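You operate a simulated robot arm through the tools that you are given. There is no shell and no other tool.

You are at the controls of a simulated robot arm. One attempt, no reset.

## Task
Put things in order on the top of the parts bench. At the end: the purple pouch from the top of the parts bench stands on top of the white order card; the grey brush from the top of the parts bench stands where the purple pouch stood; the teal tub from the top of the parts bench stands where the grey brush stood; the black grease cup from the top of the parts bench stands on top of the brown box; the clear jar from the top of the parts bench stands where the teal tub stood; whatever was shut is shut again. Leave all else as you found it, and nothing knocked over.

The check looks at the end state, three seconds after you hand in, the way a careful person would. Anything else that was tipped, shoved, dropped, spilled or broken makes it a failure.

## Robot
A 6-joint arm with a two-finger parallel gripper, fixed in place. Base frame: the origin is at the foot of the arm, x ahead of it, y to its left, z up; the work surface is at about z = 800. Readings come in mm, rad, newtons and seconds.
With the tool pointing down near the work surface it reaches from about 340 to 760 mm from the base axis. Its first joint turns from -1.152 to 1.152 rad. Payload 2.45 kg.
The tool frame sits at the grasp point between the pads (the TCP): z along the fingers, y along the line on which they close. The tips reach 24 mm beyond it. The gripper opens to 68 mm. The fingers are 17 mm wide and 10 mm thick; the gripper's body (40 by 70 mm) begins 41 mm behind the TCP.
Orientation is told as [roll, pitch, yaw] about the base's x, y, z axes, in that order, counted from this pose: with the fingers straight down and closing along the base's y, the tool's x points along the base's -x, its y along +y and its z along -z.

## Interface
- The arm moves only by the tool send_rows. Its argument "series" is a list of rows, each an object (a shift or turn left out is 0, a gripper value left out holds the last) with "travel": the shift along the base's x, y, z in units of 20 mm (1.0 is 20 mm), a list of three; "dr": the turn, a rotation vector about the base's x, y, z in units of 8 degrees (1.0 is 8 degrees), a list of three; "fingers": the closure, from 0 (fully open) to 1 (shut). In form: [{"travel": [tx, ty, tz], "dr": [rx, ry, rz], "fingers": fingers}, ...]. A call has 1 to 20 rows; each row shifts and turns the commanded pose from where the row before left it. A call with a number of a shift or a turn outside -1 to 1 is refused whole. A row lasts 0.2 s, in which the tool goes at most 50 mm and 0.15 rad; a call with a longer step from one row to the next is refused whole, and so is a gripper value outside its range. Where a pose cannot be reached the arm comes as near as it can. A force on the tool above 40 N (or 10 N above the force at the start of the call, whichever is more), or a blocked arm, ends the call early, and 0.2 s more pass. The fingers move at their own pace (about 108 mm/s each) and stop on an object; they squeeze with about 31 N. The grip force told is the motor's: it shows also when the fingers shut on nothing. Time passes only in rows, and 0.2 s behind the last, so rows that do not move let the fingers close. It gives the time, the measured TCP pose, the force on the tool (base axes), the opening and the grip force at its end, in the units of the frame above (readings bear some noise), with the torque about the TCP (base axes, N m) and any sound that the robot's microphone picked up.
- Cameras (640 x 400 px; columns grow to the right, rows downward): "scene" is fixed at [160.1, 413.1, 1448.1]; the picture's right is [-0.80, -0.60, 0.00], its down [-0.42, 0.55, -0.72] and it looks along [0.43, -0.57, -0.69] (base axes); focal length 337 px, centre (320, 200). "wrist" rides on the gripper at [84, 11, -75] in the tool frame; the picture's right is [-0.13, 0.99, 0.00], its down [-0.60, -0.08, -0.79] and it looks along [-0.79, -0.10, 0.61] (tool axes); focal length 251 px, centre (320, 200). There is no depth. A picture from a camera that has moved, and an enlarged one, comes with that camera's place and axes in the base frame and with its lens.
- capture(camera): a new picture of that camera. No time passes.
- close_up(camera, box): a new picture of the part [left, top, right, bottom] of that camera's present view, enlarged. No time passes.
- hand_in(): hands the job in; it is judged then, once.

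Nothing tells you positions but the pictures and the camera data. Unless the task says otherwise, let go and move clear before handing in.

The tools are called as a command line: name --argument value ..., lists and objects as JSON in quotes. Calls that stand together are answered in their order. send_rows: Moves the arm, as the interface text tells. Its arguments: {"type":"object","properties":{"series":{"type":"array","items":{"type":"object","properties":{"travel":{"type":"array","items":{"type":"number"}},"dr":{"type":"array","items":{"type":"number"}},"fingers":{"type":"number"}}}}},"required":["series"]} The other tools are called the same way: capture (camera) takes a picture; close_up (camera, box) takes an enlarged picture of a part of a camera's view; hand_in () hands the job in.

At the start:

```text
time: 0.0
tcp_pos: [428.5, -76.7, 1146.1]
tcp_rot: [0.0, 0.0, -0.001]
ft_force: [0.4, 0.9, -0.8]
torque: [0.01, 0.02, -0.02]
opening: 68.0
grip_force: 0.1
```

scene: 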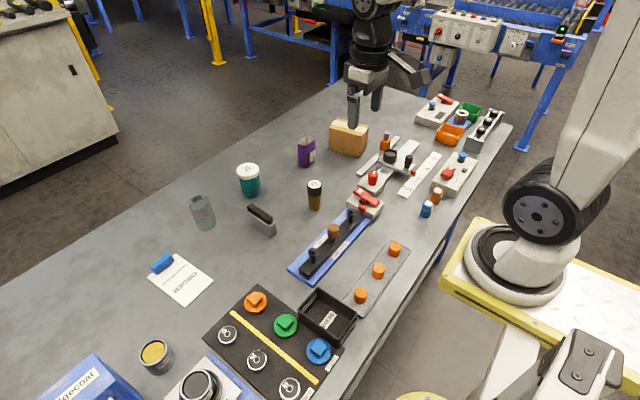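
wrist: 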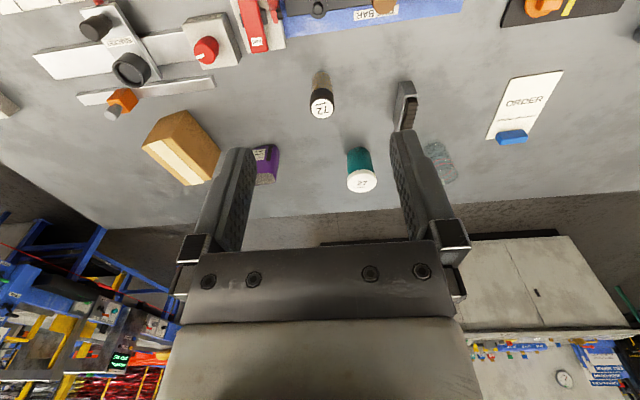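

I see the bench with the purple pouch, teal tub, clear jar, grey brush, order card (with a blue thing lying on it), the brown box and a grease cup near the near-left corner. I'll take enlarged pictures first to place everything.

close_up --camera "scene" --box '[120, 120, 320, 320]'

close_up --camera "scene" --box '[20, 220, 240, 400]'

close_up --camera "scene" --box '[280, 90, 520, 240]'

close_up --camera "scene" --box '[180, 220, 420, 400]'

capture --camera "wrist"

```text
2.00 times, centred on (220, 220) of scene
camera zoom: at [160.1, 413.1, 1448.1], right [-0.8, -0.6, 0.0], down [-0.42, 0.55, -0.72], along [0.43, -0.57, -0.69], focal length 674 px, centre (520, 160)
```

zoom: 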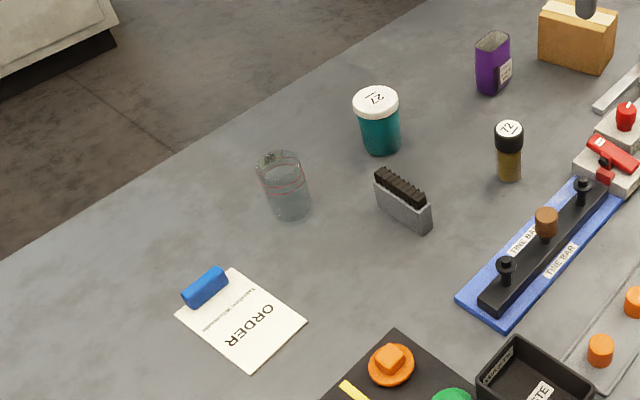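

```text
2.22 times, centred on (130, 310) of scene
camera zoom: at [160.1, 413.1, 1448.1], right [-0.8, -0.6, 0.0], down [-0.42, 0.55, -0.72], along [0.43, -0.57, -0.69], focal length 749 px, centre (742, -44)
```

zoom: 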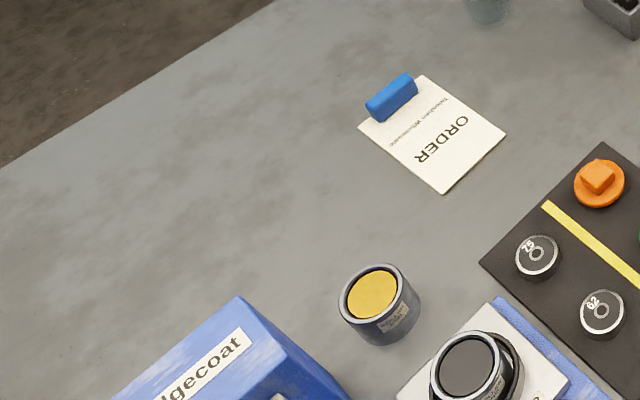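

```text
2.67 times, centred on (400, 165) of scene
camera zoom: at [160.1, 413.1, 1448.1], right [-0.8, -0.6, 0.0], down [-0.42, 0.55, -0.72], along [0.43, -0.57, -0.69], focal length 899 px, centre (107, 293)
```

zoom: 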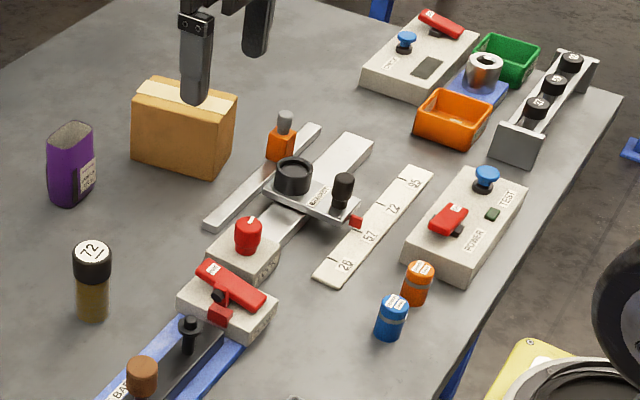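

```text
2.22 times, centred on (300, 310) of scene
camera zoom: at [160.1, 413.1, 1448.1], right [-0.8, -0.6, 0.0], down [-0.42, 0.55, -0.72], along [0.43, -0.57, -0.69], focal length 749 px, centre (364, -44)
```

zoom: 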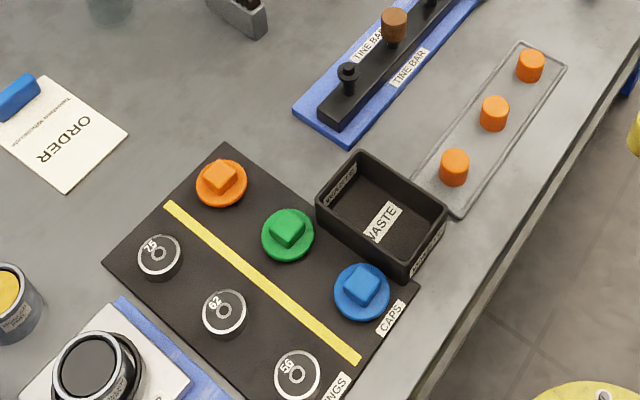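

```text
taken
camera wrist: at [345.9, -66.5, 1222.4], right [0.13, 0.99, 0.0], down [0.6, -0.08, 0.79], along [0.79, -0.1, -0.61], focal length 251 px, centre (320, 200)
```

wrist: 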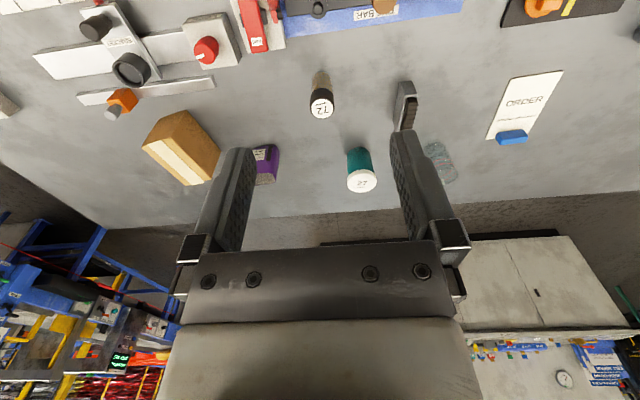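

The grease cup could be the black cup on the slide by the box or the one on the white base at the lower left. I need finer pictures to tell.

close_up --camera "scene" --box '[345, 125, 425, 200]'

close_up --camera "scene" --box '[130, 325, 240, 400]'

close_up --camera "scene" --box '[410, 90, 510, 150]'

close_up --camera "wrist" --box '[30, 0, 250, 130]'

close_up --camera "scene" --box '[290, 110, 380, 170]'

close_up --camera "scene" --box '[170, 150, 290, 245]'

```text
5.33 times, centred on (385, 162) of scene
camera zoom: at [160.1, 413.1, 1448.1], right [-0.8, -0.6, 0.0], down [-0.42, 0.55, -0.72], along [0.43, -0.57, -0.69], focal length 1797 px, centre (-27, 400)
```

zoom: 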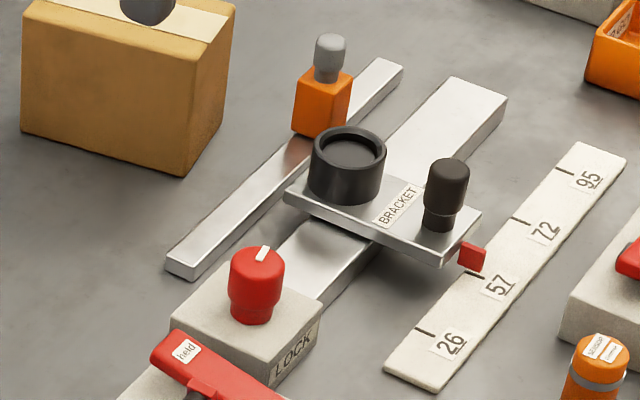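

```text
5.33 times, centred on (185, 362) of scene
camera zoom: at [160.1, 413.1, 1448.1], right [-0.8, -0.6, 0.0], down [-0.42, 0.55, -0.72], along [0.43, -0.57, -0.69], focal length 1797 px, centre (1040, -667)
```

zoom: 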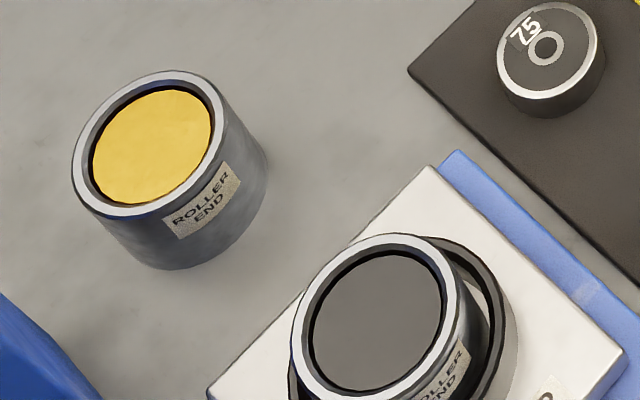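

```text
6.40 times, centred on (460, 120) of scene
camera zoom: at [160.1, 413.1, 1448.1], right [-0.8, -0.6, 0.0], down [-0.42, 0.55, -0.72], along [0.43, -0.57, -0.69], focal length 2157 px, centre (-576, 712)
```

zoom: 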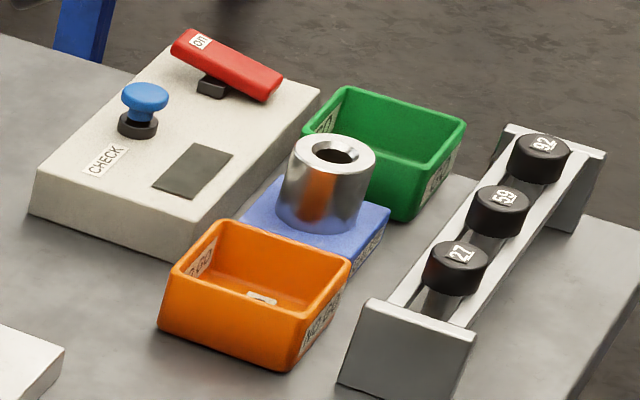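

```text
2.91 times, centred on (140, 65) of wrist
camera zoom: at [345.9, -66.5, 1222.4], right [0.13, 0.99, 0.0], down [0.6, -0.08, 0.79], along [0.79, -0.1, -0.61], focal length 731 px, centre (844, 593)
```

zoom: 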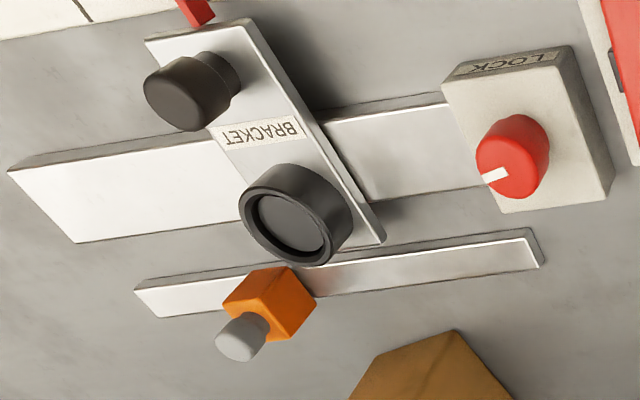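

```text
6.67 times, centred on (335, 140) of scene
camera zoom: at [160.1, 413.1, 1448.1], right [-0.8, -0.6, 0.0], down [-0.42, 0.55, -0.72], along [0.43, -0.57, -0.69], focal length 2247 px, centre (220, 600)
```

zoom: 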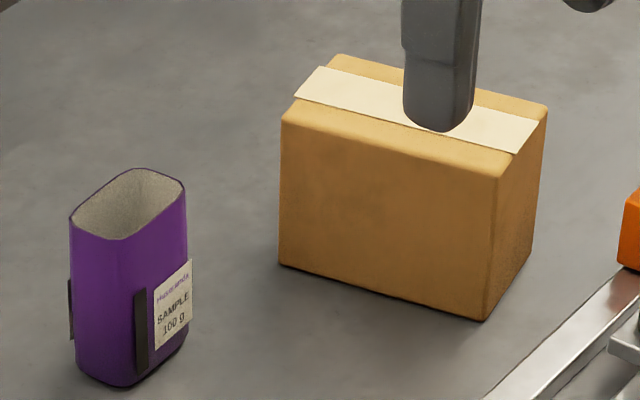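

```text
4.21 times, centred on (230, 198) of scene
camera zoom: at [160.1, 413.1, 1448.1], right [-0.8, -0.6, 0.0], down [-0.42, 0.55, -0.72], along [0.43, -0.57, -0.69], focal length 1419 px, centre (699, 210)
```

zoom: 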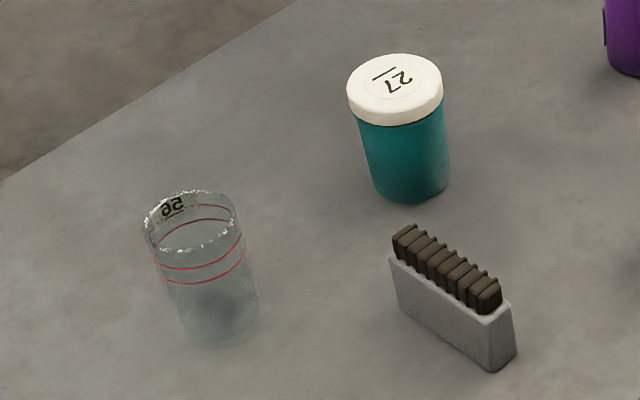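

The bracket slide carries a plain black cup that looks like the grease cup. Before touching anything I'll look over the left side of the bench with the wrist camera, since the fixed view is cut off there.

send_rows --series '[{"travel": [0, 1, 0], "dr": [0, 0, 0.5], "fingers": 0}, {"travel": [0, 1, 0], "dr": [0, 0, 0.5]}, {"travel": [0, 1, 0], "dr": [0, 0, 0.5]}, {"travel": [0, 1, 0], "dr": [0, 0, 0.5]}, {"travel": [0, 1, 0], "dr": [0, 0, 0.5]}, {"travel": [0, 1, 0], "dr": [0, 0, 0.5]}, {"travel": [0, 1, 0], "dr": [0, 0, 0.5]}, {"travel": [0, 1, 0], "dr": [0, 0, 0.5]}, {"travel": [0, 1, 0], "dr": [0, 0, 0.5]}, {"travel": [0, 1, 0], "dr": [0, 0, 0.5]}]'

capture --camera "wrist"

capture --camera "scene"

```text
time: 2.2
tcp_pos: [429.0, 123.8, 1147.7]
tcp_rot: [0.0, 0.002, 0.698]
ft_force: [-0.8, 0.0, 0.2]
torque: [-0.04, 0.04, -0.03]
opening: 68.1
grip_force: 0.0
```

```text
taken
camera wrist: at [358.6, 76.4, 1222.3], right [-0.54, 0.84, 0.0], down [0.51, 0.33, 0.79], along [0.67, 0.43, -0.61], focal length 251 px, centre (320, 200)
```

wrist: 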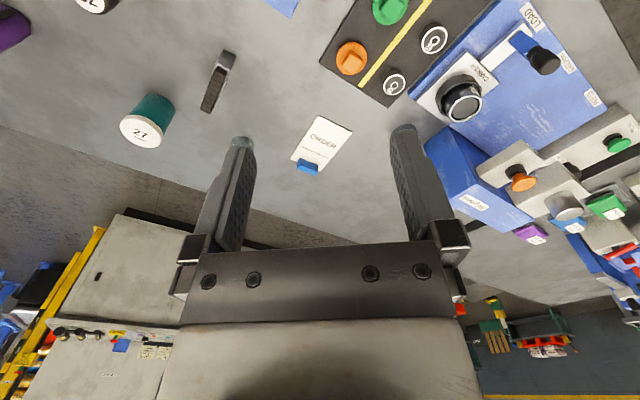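

```text
taken
```

scene: 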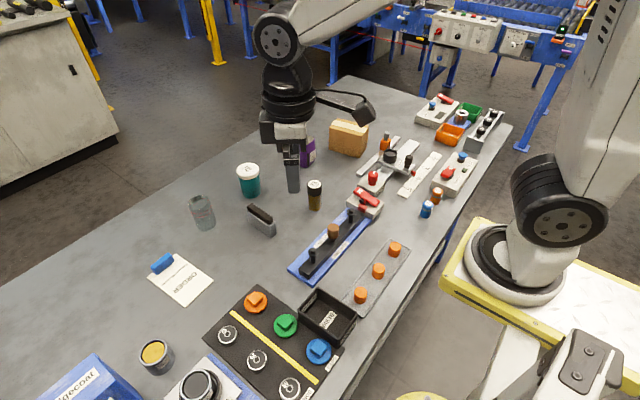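

More fixtures show up on the left. I'll turn further left to see the rest of the bench.

send_rows --series '[{"travel": [-0.3, 1, 0], "dr": [0, 0, 0.8]}, {"travel": [-0.3, 1, 0], "dr": [0, 0, 0.8]}, {"travel": [-0.3, 1, 0], "dr": [0, 0, 0.8]}, {"travel": [-0.3, 1, 0], "dr": [0, 0, 0.8]}, {"travel": [-0.3, 1, 0], "dr": [0, 0, 0.8]}, {"travel": [-0.3, 1, 0], "dr": [0, 0, 0.8]}]'

capture --camera "wrist"

```text
time: 3.6
tcp_pos: [392.4, 244.5, 1147.5]
tcp_rot: [-0.001, -0.001, 1.372]
ft_force: [-0.6, 1.6, -0.5]
torque: [0.02, 0.02, -0.03]
opening: 67.9
grip_force: 0.0
```

```text
taken
camera wrist: at [366.2, 162.9, 1221.9], right [-0.95, 0.32, 0.0], down [0.2, 0.58, 0.79], along [0.26, 0.75, -0.61], focal length 251 px, centre (320, 200)
```

wrist: 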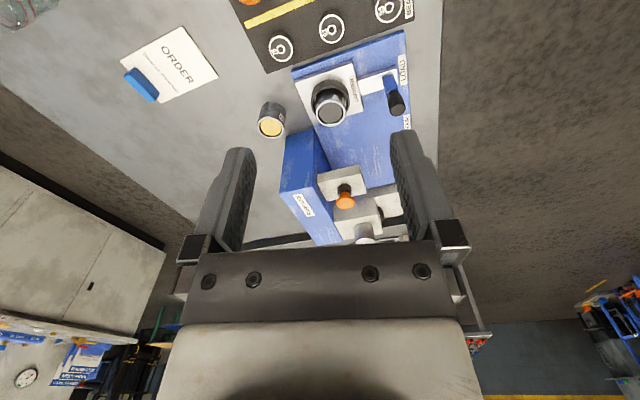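

close_up --camera "wrist" --box '[230, 40, 430, 260]'

close_up --camera "wrist" --box '[100, 10, 240, 110]'

```text
1.82 times, centred on (330, 150) of wrist
camera zoom: at [366.2, 162.9, 1221.9], right [-0.95, 0.32, 0.0], down [0.2, 0.58, 0.79], along [0.26, 0.75, -0.61], focal length 457 px, centre (302, 291)
```

zoom: 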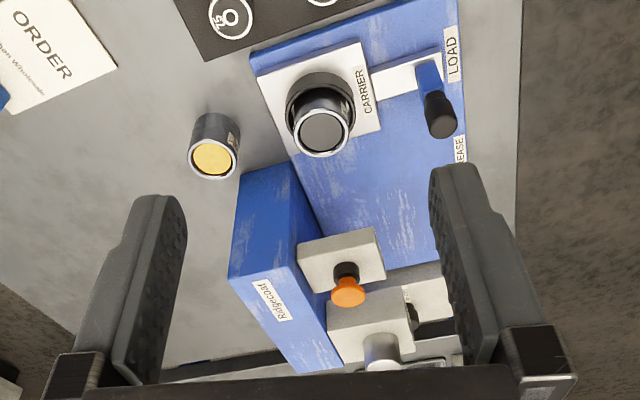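

```text
4.00 times, centred on (170, 60) of wrist
camera zoom: at [366.2, 162.9, 1221.9], right [-0.95, 0.32, 0.0], down [0.2, 0.58, 0.79], along [0.26, 0.75, -0.61], focal length 1006 px, centre (920, 760)
```

zoom: 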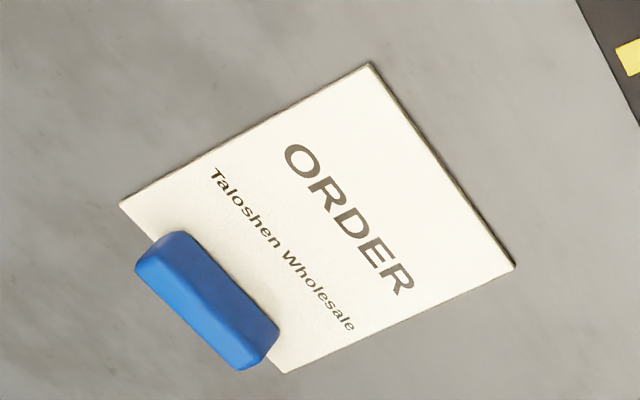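

So far the cup on the bracket is still the best candidate. I'll swing back to the right and look at the bracket and the far right from closer in.

send_rows --series '[{"travel": [0.2, -1, 0], "dr": [0, 0, -1]}, {"travel": [0.2, -1, 0], "dr": [0, 0, -1]}, {"travel": [0.2, -1, 0], "dr": [0, 0, -1]}, {"travel": [0.2, -1, 0], "dr": [0, 0, -1]}, {"travel": [0.2, -1, 0], "dr": [0, 0, -1]}, {"travel": [0.2, -1, 0], "dr": [0, 0, -1]}, {"travel": [0.2, -1, 0], "dr": [0, 0, -1]}, {"travel": [0.2, -1, 0], "dr": [0, 0, -1]}, {"travel": [0.2, -1, 0], "dr": [0, 0, -1]}, {"travel": [0, -1, 0], "dr": [0, 0, -1]}, {"travel": [0, -1, 0], "dr": [0, 0, -1]}, {"travel": [0, -1, 0], "dr": [0, 0, -1]}, {"travel": [0, -1, 0], "dr": [0, 0, -1]}, {"travel": [0, -1, 0], "dr": [0, 0, -1]}, {"travel": [0, -1, 0], "dr": [0, 0, 0]}, {"travel": [0, -1, 0], "dr": [0, 0, 0]}, {"travel": [0, -1, 0], "dr": [0, 0, 0]}, {"travel": [0, -1, 0], "dr": [0, 0, 0]}]'

capture --camera "wrist"

```text
time: 7.4
tcp_pos: [430.0, -115.1, 1146.7]
tcp_rot: [-0.001, 0.001, -0.585]
ft_force: [0.2, 0.4, -0.6]
torque: [-0.02, -0.03, 0.01]
opening: 67.7
grip_force: 0.0
```

```text
taken
camera wrist: at [366.1, -62.5, 1222.0], right [0.66, 0.75, 0.0], down [0.46, -0.4, 0.79], along [0.6, -0.52, -0.61], focal length 251 px, centre (320, 200)
```

wrist: 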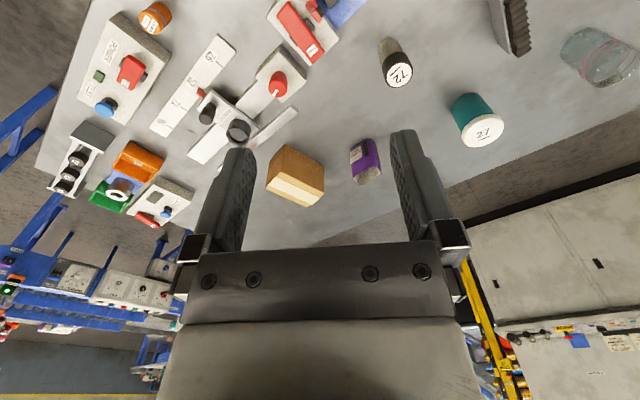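

close_up --camera "wrist" --box '[150, 30, 330, 170]'

close_up --camera "wrist" --box '[250, 120, 410, 240]'

close_up --camera "wrist" --box '[420, 0, 640, 160]'

```text
2.86 times, centred on (240, 100) of wrist
camera zoom: at [366.1, -62.5, 1222.0], right [0.66, 0.75, 0.0], down [0.46, -0.4, 0.79], along [0.6, -0.52, -0.61], focal length 718 px, centre (549, 486)
```

zoom: 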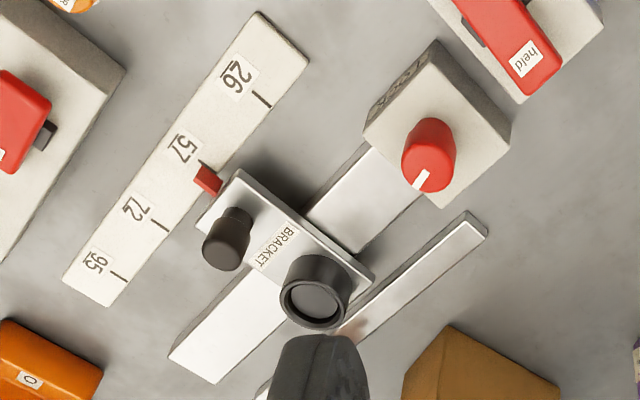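

```text
3.33 times, centred on (330, 180) of wrist
camera zoom: at [366.1, -62.5, 1222.0], right [0.66, 0.75, 0.0], down [0.46, -0.4, 0.79], along [0.6, -0.52, -0.61], focal length 838 px, centre (287, 267)
```

zoom: 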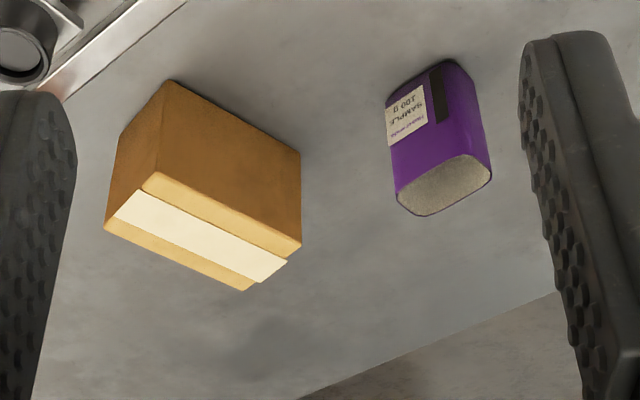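

```text
2.50 times, centred on (530, 80) of wrist
camera zoom: at [366.1, -62.5, 1222.0], right [0.66, 0.75, 0.0], down [0.46, -0.4, 0.79], along [0.6, -0.52, -0.61], focal length 629 px, centre (-205, 500)
```

zoom: 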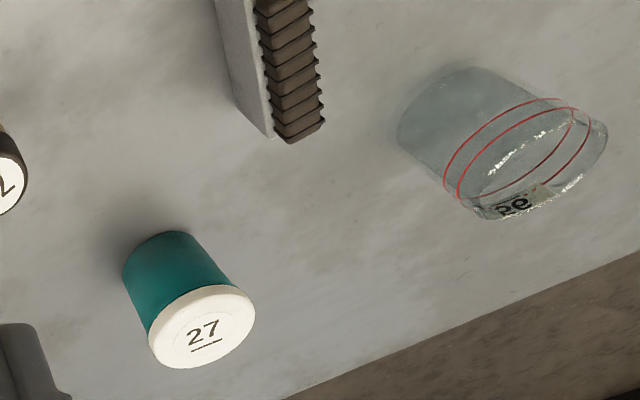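

Everything is identified: the brown box top at about z 883, the pouch near (694, -223), brush near (620, 49), tub near (737, -29), jar near (739, 130), card centred near (661, 266). The order of moves frees each spot in turn: pouch, brush, tub, jar, then the cup. First I hover over the pouch.

send_rows --series '[{"travel": [0.94, -0.386, -0.35], "dr": [0, 0, 0.3]}, {"travel": [0.94, -0.386, -0.35], "dr": [0, 0, 0.3]}, {"travel": [0.94, -0.386, -0.35], "dr": [0, 0, 0.3]}, {"travel": [0.94, -0.386, -0.35], "dr": [0, 0, 0.3]}, {"travel": [0.94, -0.386, -0.35], "dr": [0, 0, 0.3]}, {"travel": [0.94, -0.386, -0.35], "dr": [0, 0, 0.3]}, {"travel": [0.94, -0.386, -0.35], "dr": [0, 0, 0.3]}, {"travel": [0.94, -0.386, -0.35], "dr": [0, 0, 0.3]}, {"travel": [0.94, -0.386, -0.35], "dr": [0, 0, 0.3]}, {"travel": [0.94, -0.386, -0.35], "dr": [0, 0, 0.3]}, {"travel": [0.94, -0.386, -0.35], "dr": [0, 0, 0.3]}, {"travel": [0.94, -0.386, -0.35], "dr": [0, 0, 0.3]}, {"travel": [0.94, -0.386, -0.35], "dr": [0, 0, 0.3]}, {"travel": [0.94, -0.386, -0.35], "dr": [0, 0, 0.29]}]'

capture --camera "wrist"

capture --camera "scene"

```text
time: 10.4
tcp_pos: [693.6, -223.7, 1050.1]
tcp_rot: [0.0, 0.001, 0.001]
ft_force: [0.1, 0.3, -0.3]
torque: [0.02, 0.0, 0.01]
opening: 67.9
grip_force: 0.1
```

```text
taken
camera wrist: at [609.1, -214.1, 1123.7], right [0.13, 0.99, 0.0], down [0.6, -0.08, 0.79], along [0.79, -0.1, -0.61], focal length 251 px, centre (320, 200)
```

wrist: 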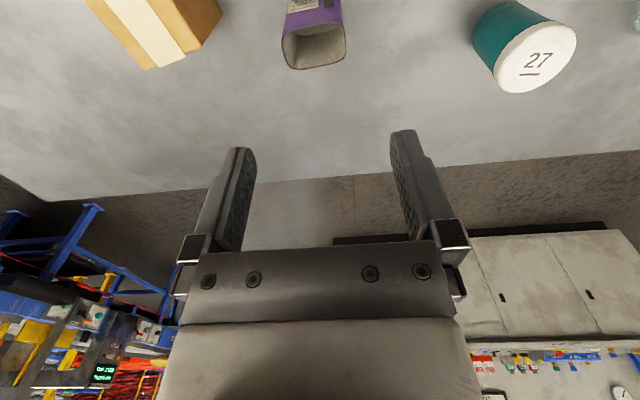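

```text
taken
```

scene: 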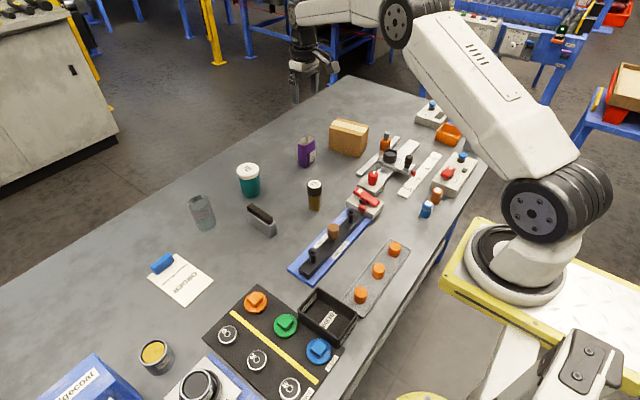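

The pouch is seen between the fingers, a little further out than first estimated, near (701, -230). I'll zoom in to read its orientation and size.

close_up --camera "wrist" --box '[260, 0, 370, 80]'

close_up --camera "scene" --box '[290, 125, 325, 175]'

```text
5.00 times, centred on (315, 40) of wrist
camera zoom: at [609.1, -214.1, 1123.7], right [0.13, 0.99, 0.0], down [0.6, -0.08, 0.79], along [0.79, -0.1, -0.61], focal length 1257 px, centre (345, 1000)
```

zoom: 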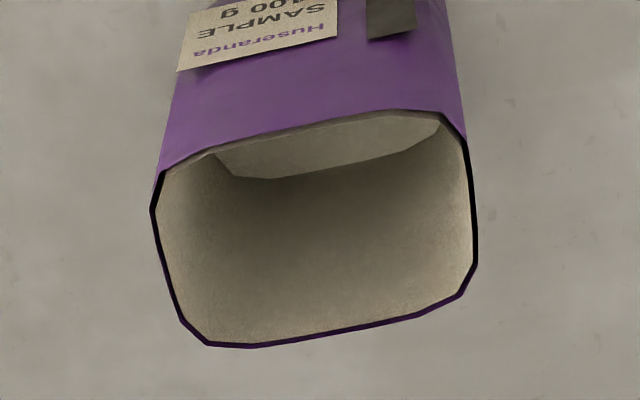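

```text
8.00 times, centred on (308, 150) of scene
camera zoom: at [160.1, 413.1, 1448.1], right [-0.8, -0.6, 0.0], down [-0.42, 0.55, -0.72], along [0.43, -0.57, -0.69], focal length 2696 px, centre (420, 600)
```

zoom: 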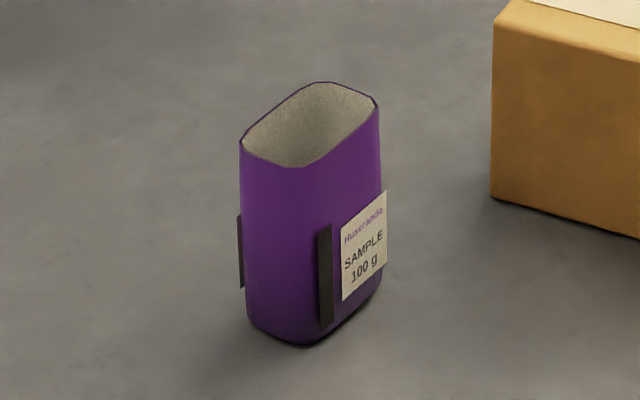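

The pouch is about 52 mm long (along y) and 29 mm deep, rotated about 5° and centred near (700, -230), with its rim at about z 890. I'll align over it and come down to just above the rim to check.

send_rows --series '[{"travel": [0.375, -0.3, -0.5], "dr": [0, 0, 0.625], "fingers": 0}, {"travel": [0, 0, -1]}, {"travel": [0, 0, -1]}, {"travel": [0, 0, -1]}, {"travel": [0, 0, -1]}, {"travel": [0, 0, -1]}]'

capture --camera "wrist"

close_up --camera "scene" --box '[260, 90, 360, 180]'

```text
time: 11.8
tcp_pos: [698.2, -229.3, 939.5]
tcp_rot: [-0.001, 0.001, 0.084]
ft_force: [-0.8, 0.4, 0.5]
torque: [-0.01, 0.05, -0.01]
opening: 68.1
grip_force: 0.1
```

```text
taken
camera wrist: at [616.3, -227.8, 1014.4], right [0.04, 1.0, 0.0], down [0.61, -0.03, 0.79], along [0.79, -0.03, -0.61], focal length 251 px, centre (320, 200)
```

wrist: 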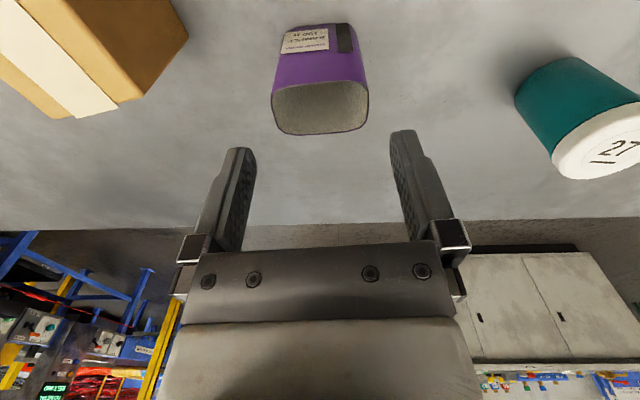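

```text
4.44 times, centred on (310, 135) of scene
camera zoom: at [160.1, 413.1, 1448.1], right [-0.8, -0.6, 0.0], down [-0.42, 0.55, -0.72], along [0.43, -0.57, -0.69], focal length 1498 px, centre (364, 489)
```

zoom: 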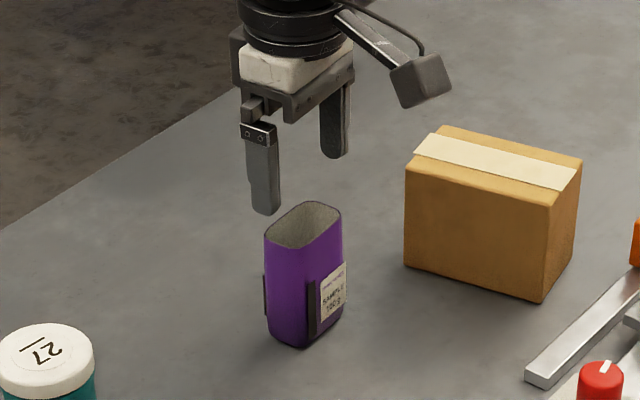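

The pouch sits centred between the fingers and its rim comes out at about z 884. I'll go straight down to about z 859 and close on its ends.

send_rows --series '[{"travel": [0, 0, -1]}, {"travel": [0, 0, -1]}, {"travel": [0, 0, -1]}, {"travel": [0, 0, -1]}, {}]'

capture --camera "wrist"

close_up --camera "scene" --box '[260, 90, 360, 180]'

```text
time: 13.0
tcp_pos: [699.0, -229.6, 859.3]
tcp_rot: [-0.001, -0.001, 0.085]
ft_force: [-0.8, 0.5, -0.1]
torque: [-0.01, 0.03, 0.02]
opening: 68.0
grip_force: 0.1
```

```text
taken
camera wrist: at [615.9, -227.6, 933.8], right [0.04, 1.0, 0.0], down [0.61, -0.03, 0.79], along [0.79, -0.03, -0.61], focal length 251 px, centre (320, 200)
```

wrist: 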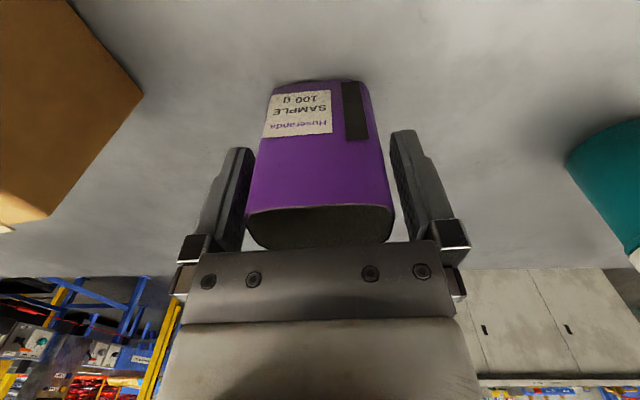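

```text
4.44 times, centred on (310, 135) of scene
camera zoom: at [160.1, 413.1, 1448.1], right [-0.8, -0.6, 0.0], down [-0.42, 0.55, -0.72], along [0.43, -0.57, -0.69], focal length 1498 px, centre (364, 489)
```

zoom: 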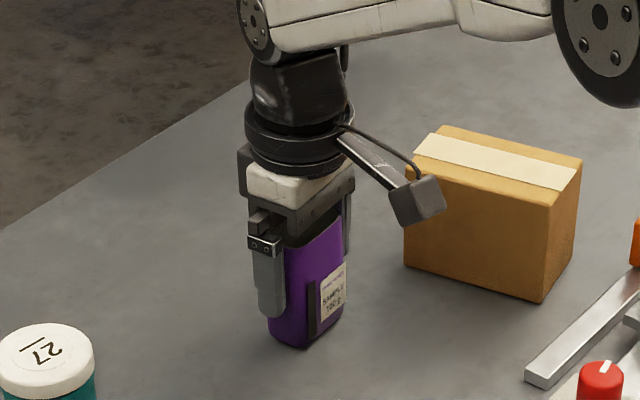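

No contact and the pouch is between the pads. Closing now.

send_rows --series '[{"fingers": 1}, {}, {}]'

capture --camera "wrist"

```text
time: 13.8
tcp_pos: [699.7, -230.2, 859.6]
tcp_rot: [-0.001, -0.001, 0.085]
ft_force: [0.0, 0.3, -0.4]
torque: [-0.04, -0.02, 0.0]
opening: 56.2
grip_force: 31.1
```

```text
taken
camera wrist: at [615.8, -227.5, 933.9], right [0.04, 1.0, 0.0], down [0.61, -0.03, 0.79], along [0.79, -0.03, -0.61], focal length 251 px, centre (320, 200)
```

wrist: 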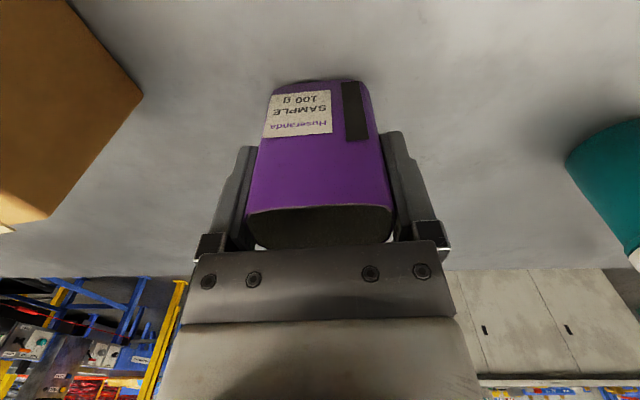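

Held at 56 mm. I'll lift it and check that it hangs straight.

send_rows --series '[{"travel": [0, 0, 0.25]}, {"travel": [0, 0, 0.5]}, {"travel": [0, 0, 1]}, {"travel": [0, 0, 1]}, {"travel": [0, 0, 1]}, {"travel": [0, 0, 1]}, {"travel": [0, 0, 1]}, {"travel": [0, 0, 0.5]}]'

capture --camera "wrist"

capture --camera "scene"

```text
time: 15.6
tcp_pos: [699.3, -230.7, 985.8]
tcp_rot: [0.0, -0.001, 0.086]
ft_force: [0.1, 0.0, -0.9]
torque: [0.01, 0.0, -0.03]
opening: 55.9
grip_force: 31.1
```

```text
taken
camera wrist: at [615.9, -227.8, 1059.8], right [0.04, 1.0, 0.0], down [0.61, -0.03, 0.79], along [0.79, -0.03, -0.61], focal length 251 px, centre (320, 200)
```

wrist: 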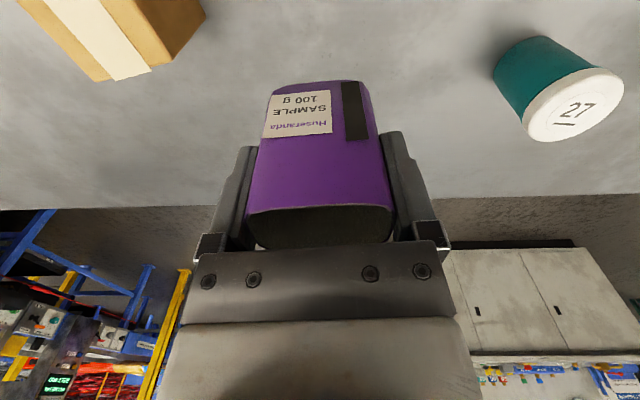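

```text
taken
```

scene: 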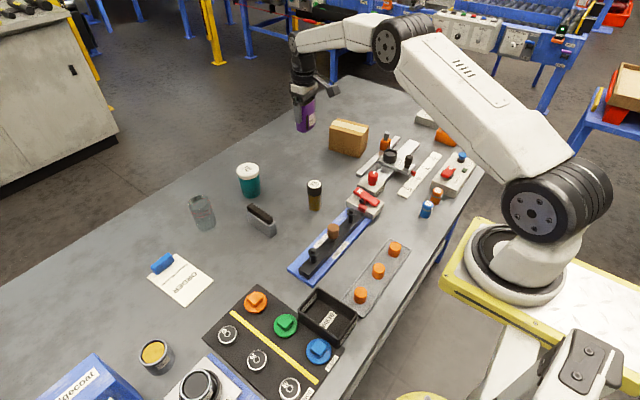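

The pouch is secure. I'll raise it a bit more and carry it left across to above the order card, aiming for (650, 264), clear of the blue block at the far edge.

send_rows --series '[{"travel": [0, 0.2, 1]}, {"travel": [-0.1, 0.6, 1]}, {"travel": [-0.1, 1, 0.25]}, {"travel": [-0.1, 1, 0]}, {"travel": [-0.1, 1, 0]}, {"travel": [-0.1, 1, 0]}, {"travel": [-0.1, 1, 0]}, {"travel": [-0.1, 1, 0]}, {"travel": [-0.1, 1, 0]}, {"travel": [-0.1, 1, 0]}, {"travel": [-0.1, 1, 0]}, {"travel": [-0.1, 1, 0]}, {"travel": [-0.1, 1, 0]}, {"travel": [-0.1, 1, 0]}, {"travel": [-0.1, 1, 0]}, {"travel": [-0.1, 1, 0]}, {"travel": [-0.1, 1, 0]}, {"travel": [-0.1, 1, 0]}, {"travel": [-0.1, 1, 0]}, {"travel": [-0.1, 1, 0]}]'

send_rows --series '[{"travel": [-0.1, 1, 0]}, {"travel": [-0.1, 1, 0]}, {"travel": [-0.1, 1, 0]}, {"travel": [-0.1, 1, 0]}, {"travel": [-0.1, 1, 0]}, {"travel": [-0.05, 0.6, 0]}, {"travel": [0, 0.3, 0]}, {}]'

capture --camera "wrist"

capture --camera "scene"

```text
time: 19.8
tcp_pos: [660.4, 147.2, 1029.2]
tcp_rot: [-0.001, 0.0, 0.087]
ft_force: [0.3, 0.9, -1.2]
torque: [0.03, -0.01, 0.02]
opening: 55.8
grip_force: 30.9
```

```text
time: 21.6
tcp_pos: [649.9, 265.6, 1030.1]
tcp_rot: [-0.001, 0.0, 0.087]
ft_force: [-0.2, -0.4, -0.6]
torque: [-0.04, 0.01, 0.02]
opening: 55.7
grip_force: 30.8
```

```text
taken
camera wrist: at [566.8, 266.9, 1104.1], right [0.04, 1.0, 0.0], down [0.61, -0.03, 0.79], along [0.79, -0.03, -0.61], focal length 251 px, centre (320, 200)
```

wrist: 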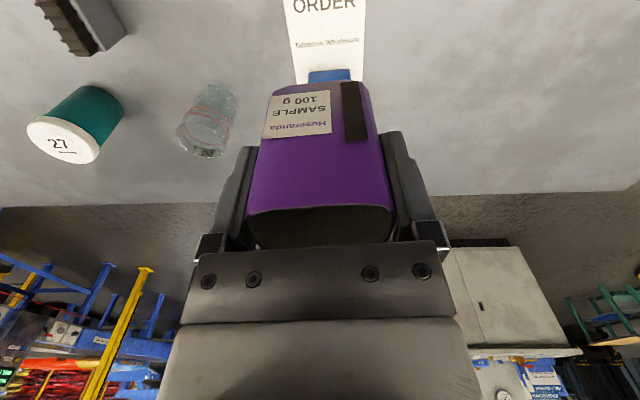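

```text
taken
```

scene: 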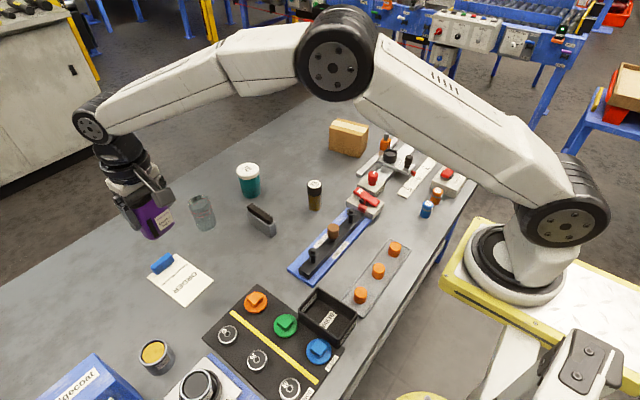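

The card lies under the pouch as planned (it spans roughly y 230–308 here). I'll descend most of the way, then take small steps until contact.

send_rows --series '[{"travel": [0, 0, -1]}, {"travel": [0, 0, -1]}, {"travel": [0, 0, -1]}, {"travel": [0, 0, -1]}, {"travel": [0, 0, -1]}, {"travel": [0, 0, -1]}, {"travel": [0, 0, -1]}, {"travel": [0, 0, -0.75]}, {}]'

close_up --camera "scene" --box '[110, 170, 250, 320]'

capture --camera "wrist"

```text
time: 23.6
tcp_pos: [651.4, 263.3, 875.4]
tcp_rot: [0.002, -0.001, 0.087]
ft_force: [0.6, -0.1, -1.3]
torque: [0.03, -0.02, -0.01]
opening: 55.5
grip_force: 30.9
```

```text
2.67 times, centred on (180, 245) of scene
camera zoom: at [160.1, 413.1, 1448.0], right [-0.8, -0.6, 0.0], down [-0.42, 0.55, -0.72], along [0.43, -0.57, -0.69], focal length 899 px, centre (693, 80)
```

zoom: 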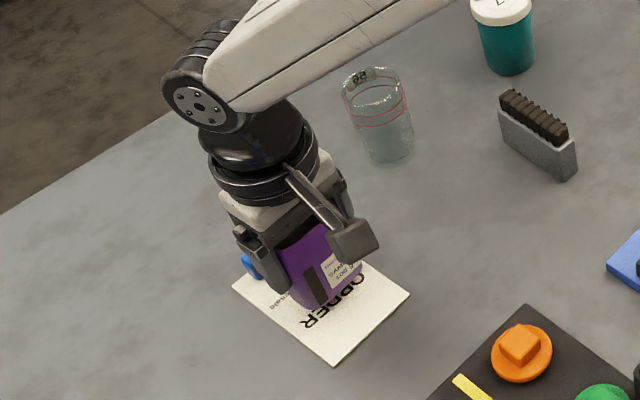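

```text
taken
camera wrist: at [567.0, 266.3, 949.4], right [0.04, 1.0, 0.0], down [0.61, -0.03, 0.79], along [0.79, -0.03, -0.61], focal length 251 px, centre (320, 200)
```

wrist: 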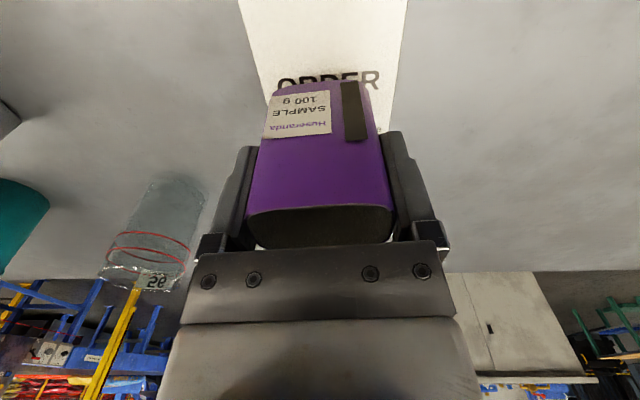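

Well placed above the card. Final descent in 2 mm steps.

send_rows --series '[{"travel": [0, 0, -0.2]}, {"travel": [0, 0, -0.15]}, {"travel": [0, 0, -0.1]}, {"travel": [0, 0, -0.05]}, {}]'

```text
time: 24.8
tcp_pos: [650.6, 265.0, 865.0]
tcp_rot: [0.001, -0.001, 0.085]
ft_force: [-0.4, 0.6, -1.2]
torque: [0.02, -0.05, -0.02]
opening: 55.7
grip_force: 30.5
```

send_rows --series '[{"travel": [0, 0, -0.05]}, {}]'

close_up --camera "scene" --box '[130, 220, 230, 310]'

```text
time: 25.4
tcp_pos: [651.5, 264.1, 864.7]
tcp_rot: [-0.002, 0.001, 0.085]
ft_force: [0.9, 0.4, -0.6]
torque: [0.02, 0.01, -0.01]
opening: 55.7
grip_force: 31.0
```

```text
4.44 times, centred on (180, 265) of scene
camera zoom: at [160.1, 413.1, 1448.0], right [-0.8, -0.6, 0.0], down [-0.42, 0.55, -0.72], along [0.43, -0.57, -0.69], focal length 1498 px, centre (942, -89)
```

zoom: 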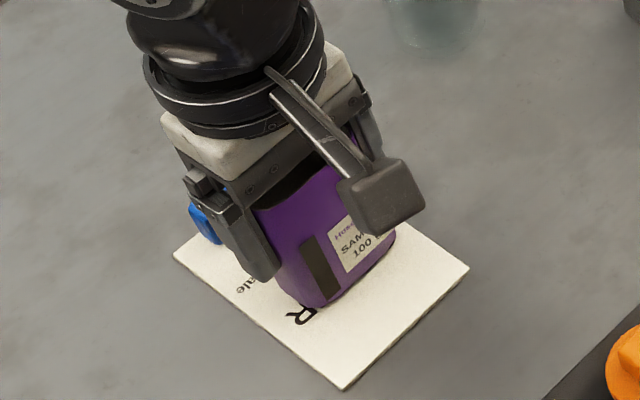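

send_rows --series '[{"travel": [0, 0, -0.05]}, {"travel": [0, 0, -0.05]}, {}]'

```text
time: 26.2
tcp_pos: [651.9, 264.9, 862.7]
tcp_rot: [-0.001, 0.0, 0.086]
ft_force: [-2.1, -1.3, 11.7]
torque: [-0.13, 0.15, 0.02]
opening: 55.8
grip_force: 31.2
```

Contact felt at about 12 N: the pouch is standing on the card. I'll ease off a hair, open, and check before rising.

send_rows --series '[{"travel": [0, 0, 0.025]}, {"fingers": 0}, {}, {}]'

capture --camera "wrist"

```text
time: 27.2
tcp_pos: [650.8, 263.2, 862.1]
tcp_rot: [0.001, -0.001, 0.085]
ft_force: [-0.2, -0.5, 0.0]
torque: [0.01, 0.05, -0.01]
opening: 68.1
grip_force: 0.1
```

```text
taken
camera wrist: at [567.0, 266.6, 936.7], right [0.04, 1.0, 0.0], down [0.61, -0.03, 0.79], along [0.79, -0.03, -0.61], focal length 251 px, centre (320, 200)
```

wrist: 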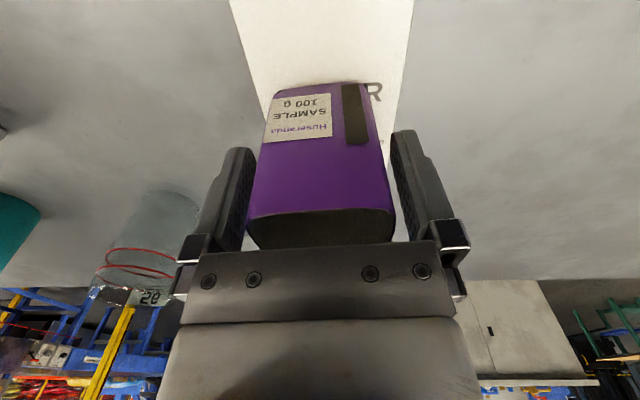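

Released with clearance on both sides. I'll rise straight up and move over to the brush.

send_rows --series '[{"travel": [0, 0, 0.5]}, {"travel": [0, 0, 1]}, {"travel": [0, 0, 1]}, {"travel": [0, 0, 1]}, {"travel": [0, 0, 1]}, {"travel": [0, 0, 1]}, {"travel": [0, 0, 1]}, {"travel": [-0.13, -0.9, 0.2]}, {"travel": [-0.13, -0.9, 0]}, {"travel": [-0.13, -0.9, 0]}, {"travel": [-0.13, -0.9, 0]}, {"travel": [-0.13, -0.9, 0]}, {"travel": [-0.13, -0.9, 0]}, {"travel": [-0.13, -0.9, 0]}, {"travel": [-0.13, -0.9, 0]}, {"travel": [-0.13, -0.9, 0], "dr": [0, 0, -0.4]}, {"travel": [-0.13, -0.9, 0], "dr": [0, 0, -0.22]}, {"travel": [-0.13, -0.9, 0]}, {"travel": [-0.13, -0.9, 0]}]'

capture --camera "wrist"

capture --camera "scene"

```text
time: 31.2
tcp_pos: [619.4, 47.9, 996.0]
tcp_rot: [-0.001, 0.0, -0.001]
ft_force: [-0.4, 1.1, -0.2]
torque: [0.0, 0.01, 0.04]
opening: 68.2
grip_force: 0.1
```

```text
taken
camera wrist: at [536.4, 57.3, 1071.2], right [0.13, 0.99, 0.0], down [0.6, -0.08, 0.79], along [0.79, -0.1, -0.61], focal length 251 px, centre (320, 200)
```

wrist: 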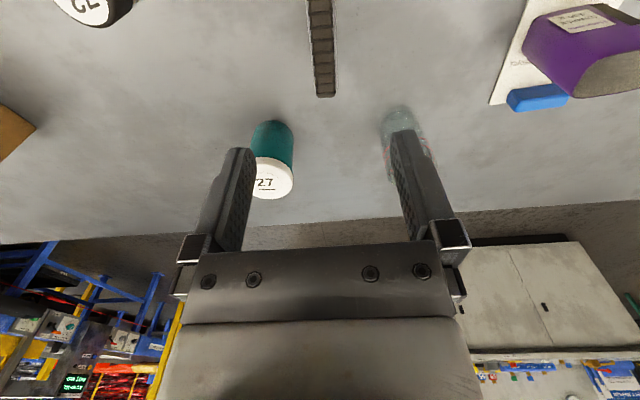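

```text
taken
```

scene: 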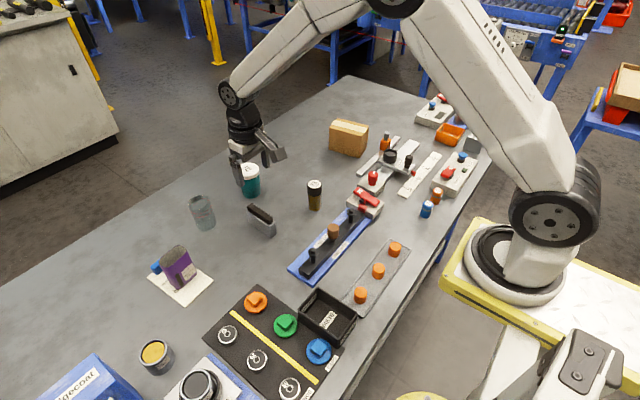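

The pouch stands on the card. The brush is right below, its long side along x. I'll zoom in to get its line and width.

close_up --camera "wrist" --box '[250, 0, 400, 110]'

close_up --camera "scene" --box '[235, 190, 295, 245]'

```text
3.64 times, centred on (325, 55) of wrist
camera zoom: at [536.4, 57.3, 1071.2], right [0.13, 0.99, 0.0], down [0.6, -0.08, 0.79], along [0.79, -0.1, -0.61], focal length 914 px, centre (302, 727)
```

zoom: 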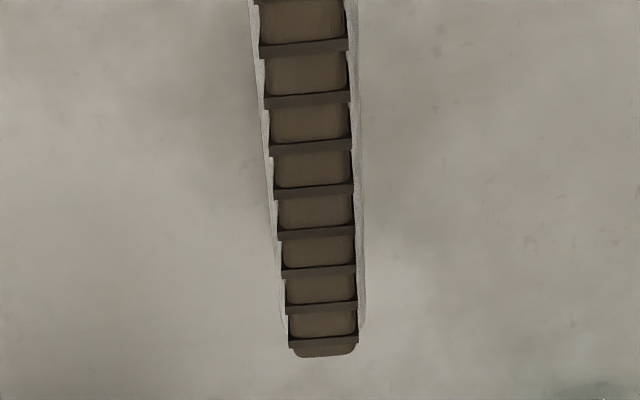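

```text
7.27 times, centred on (265, 218) of scene
camera zoom: at [160.1, 413.1, 1448.1], right [-0.8, -0.6, 0.0], down [-0.42, 0.55, -0.72], along [0.43, -0.57, -0.69], focal length 2451 px, centre (720, 73)
```

zoom: 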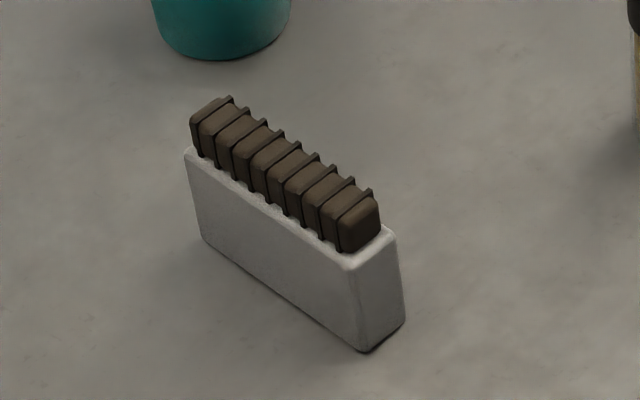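

The brush block is about 81 × 20 mm, centred near (620.5, 48.7), rotated about -2.7°, 43 mm tall with bristles to about z 860. I'll align and descend so the pads hold the grey block.

send_rows --series '[{"travel": [0.04, 0.04, -0.5], "dr": [0, 0, -0.34]}, {"travel": [0, 0, -1]}, {"travel": [0, 0, -1]}, {"travel": [0, 0, -1]}, {"travel": [0, 0, -1]}, {"travel": [0, 0, -1]}, {"travel": [0, 0, -1]}, {"travel": [0, 0, -0.8]}, {}]'

capture --camera "wrist"

close_up --camera "scene" --box '[205, 140, 305, 250]'

```text
time: 33.2
tcp_pos: [619.6, 48.6, 851.1]
tcp_rot: [0.0, 0.0, -0.05]
ft_force: [-0.5, 0.3, 0.3]
torque: [-0.03, -0.01, 0.01]
opening: 67.9
grip_force: 0.0
```

```text
taken
camera wrist: at [538.0, 62.7, 924.9], right [0.18, 0.98, 0.0], down [0.6, -0.11, 0.79], along [0.78, -0.14, -0.61], focal length 251 px, centre (320, 200)
```

wrist: 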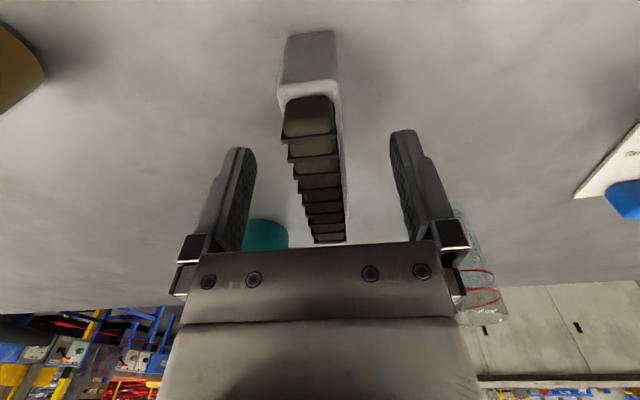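

```text
3.64 times, centred on (255, 195) of scene
camera zoom: at [160.1, 413.1, 1448.1], right [-0.8, -0.6, 0.0], down [-0.42, 0.55, -0.72], along [0.43, -0.57, -0.69], focal length 1226 px, centre (556, 218)
```

zoom: 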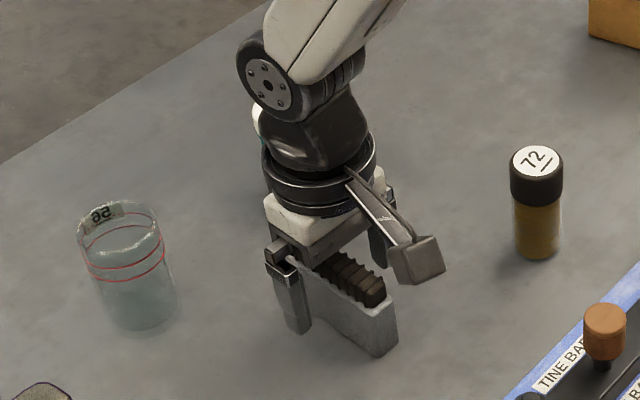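

The brush is centred between the fingers. Down another 21 mm and close.

send_rows --series '[{"travel": [0, 0, -0.7]}, {"travel": [0, 0, -0.35]}, {}, {"fingers": 1}, {}, {}]'

capture --camera "wrist"

```text
time: 34.6
tcp_pos: [620.4, 48.4, 829.2]
tcp_rot: [0.0, 0.001, -0.05]
ft_force: [1.3, 0.3, 0.2]
torque: [-0.01, -0.09, -0.02]
opening: 21.8
grip_force: 31.0
```

```text
taken
camera wrist: at [537.9, 62.6, 903.9], right [0.18, 0.98, 0.0], down [0.6, -0.11, 0.79], along [0.78, -0.14, -0.61], focal length 251 px, centre (320, 200)
```

wrist: 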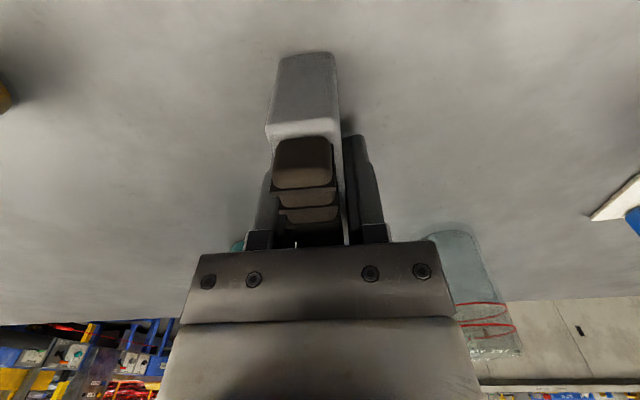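

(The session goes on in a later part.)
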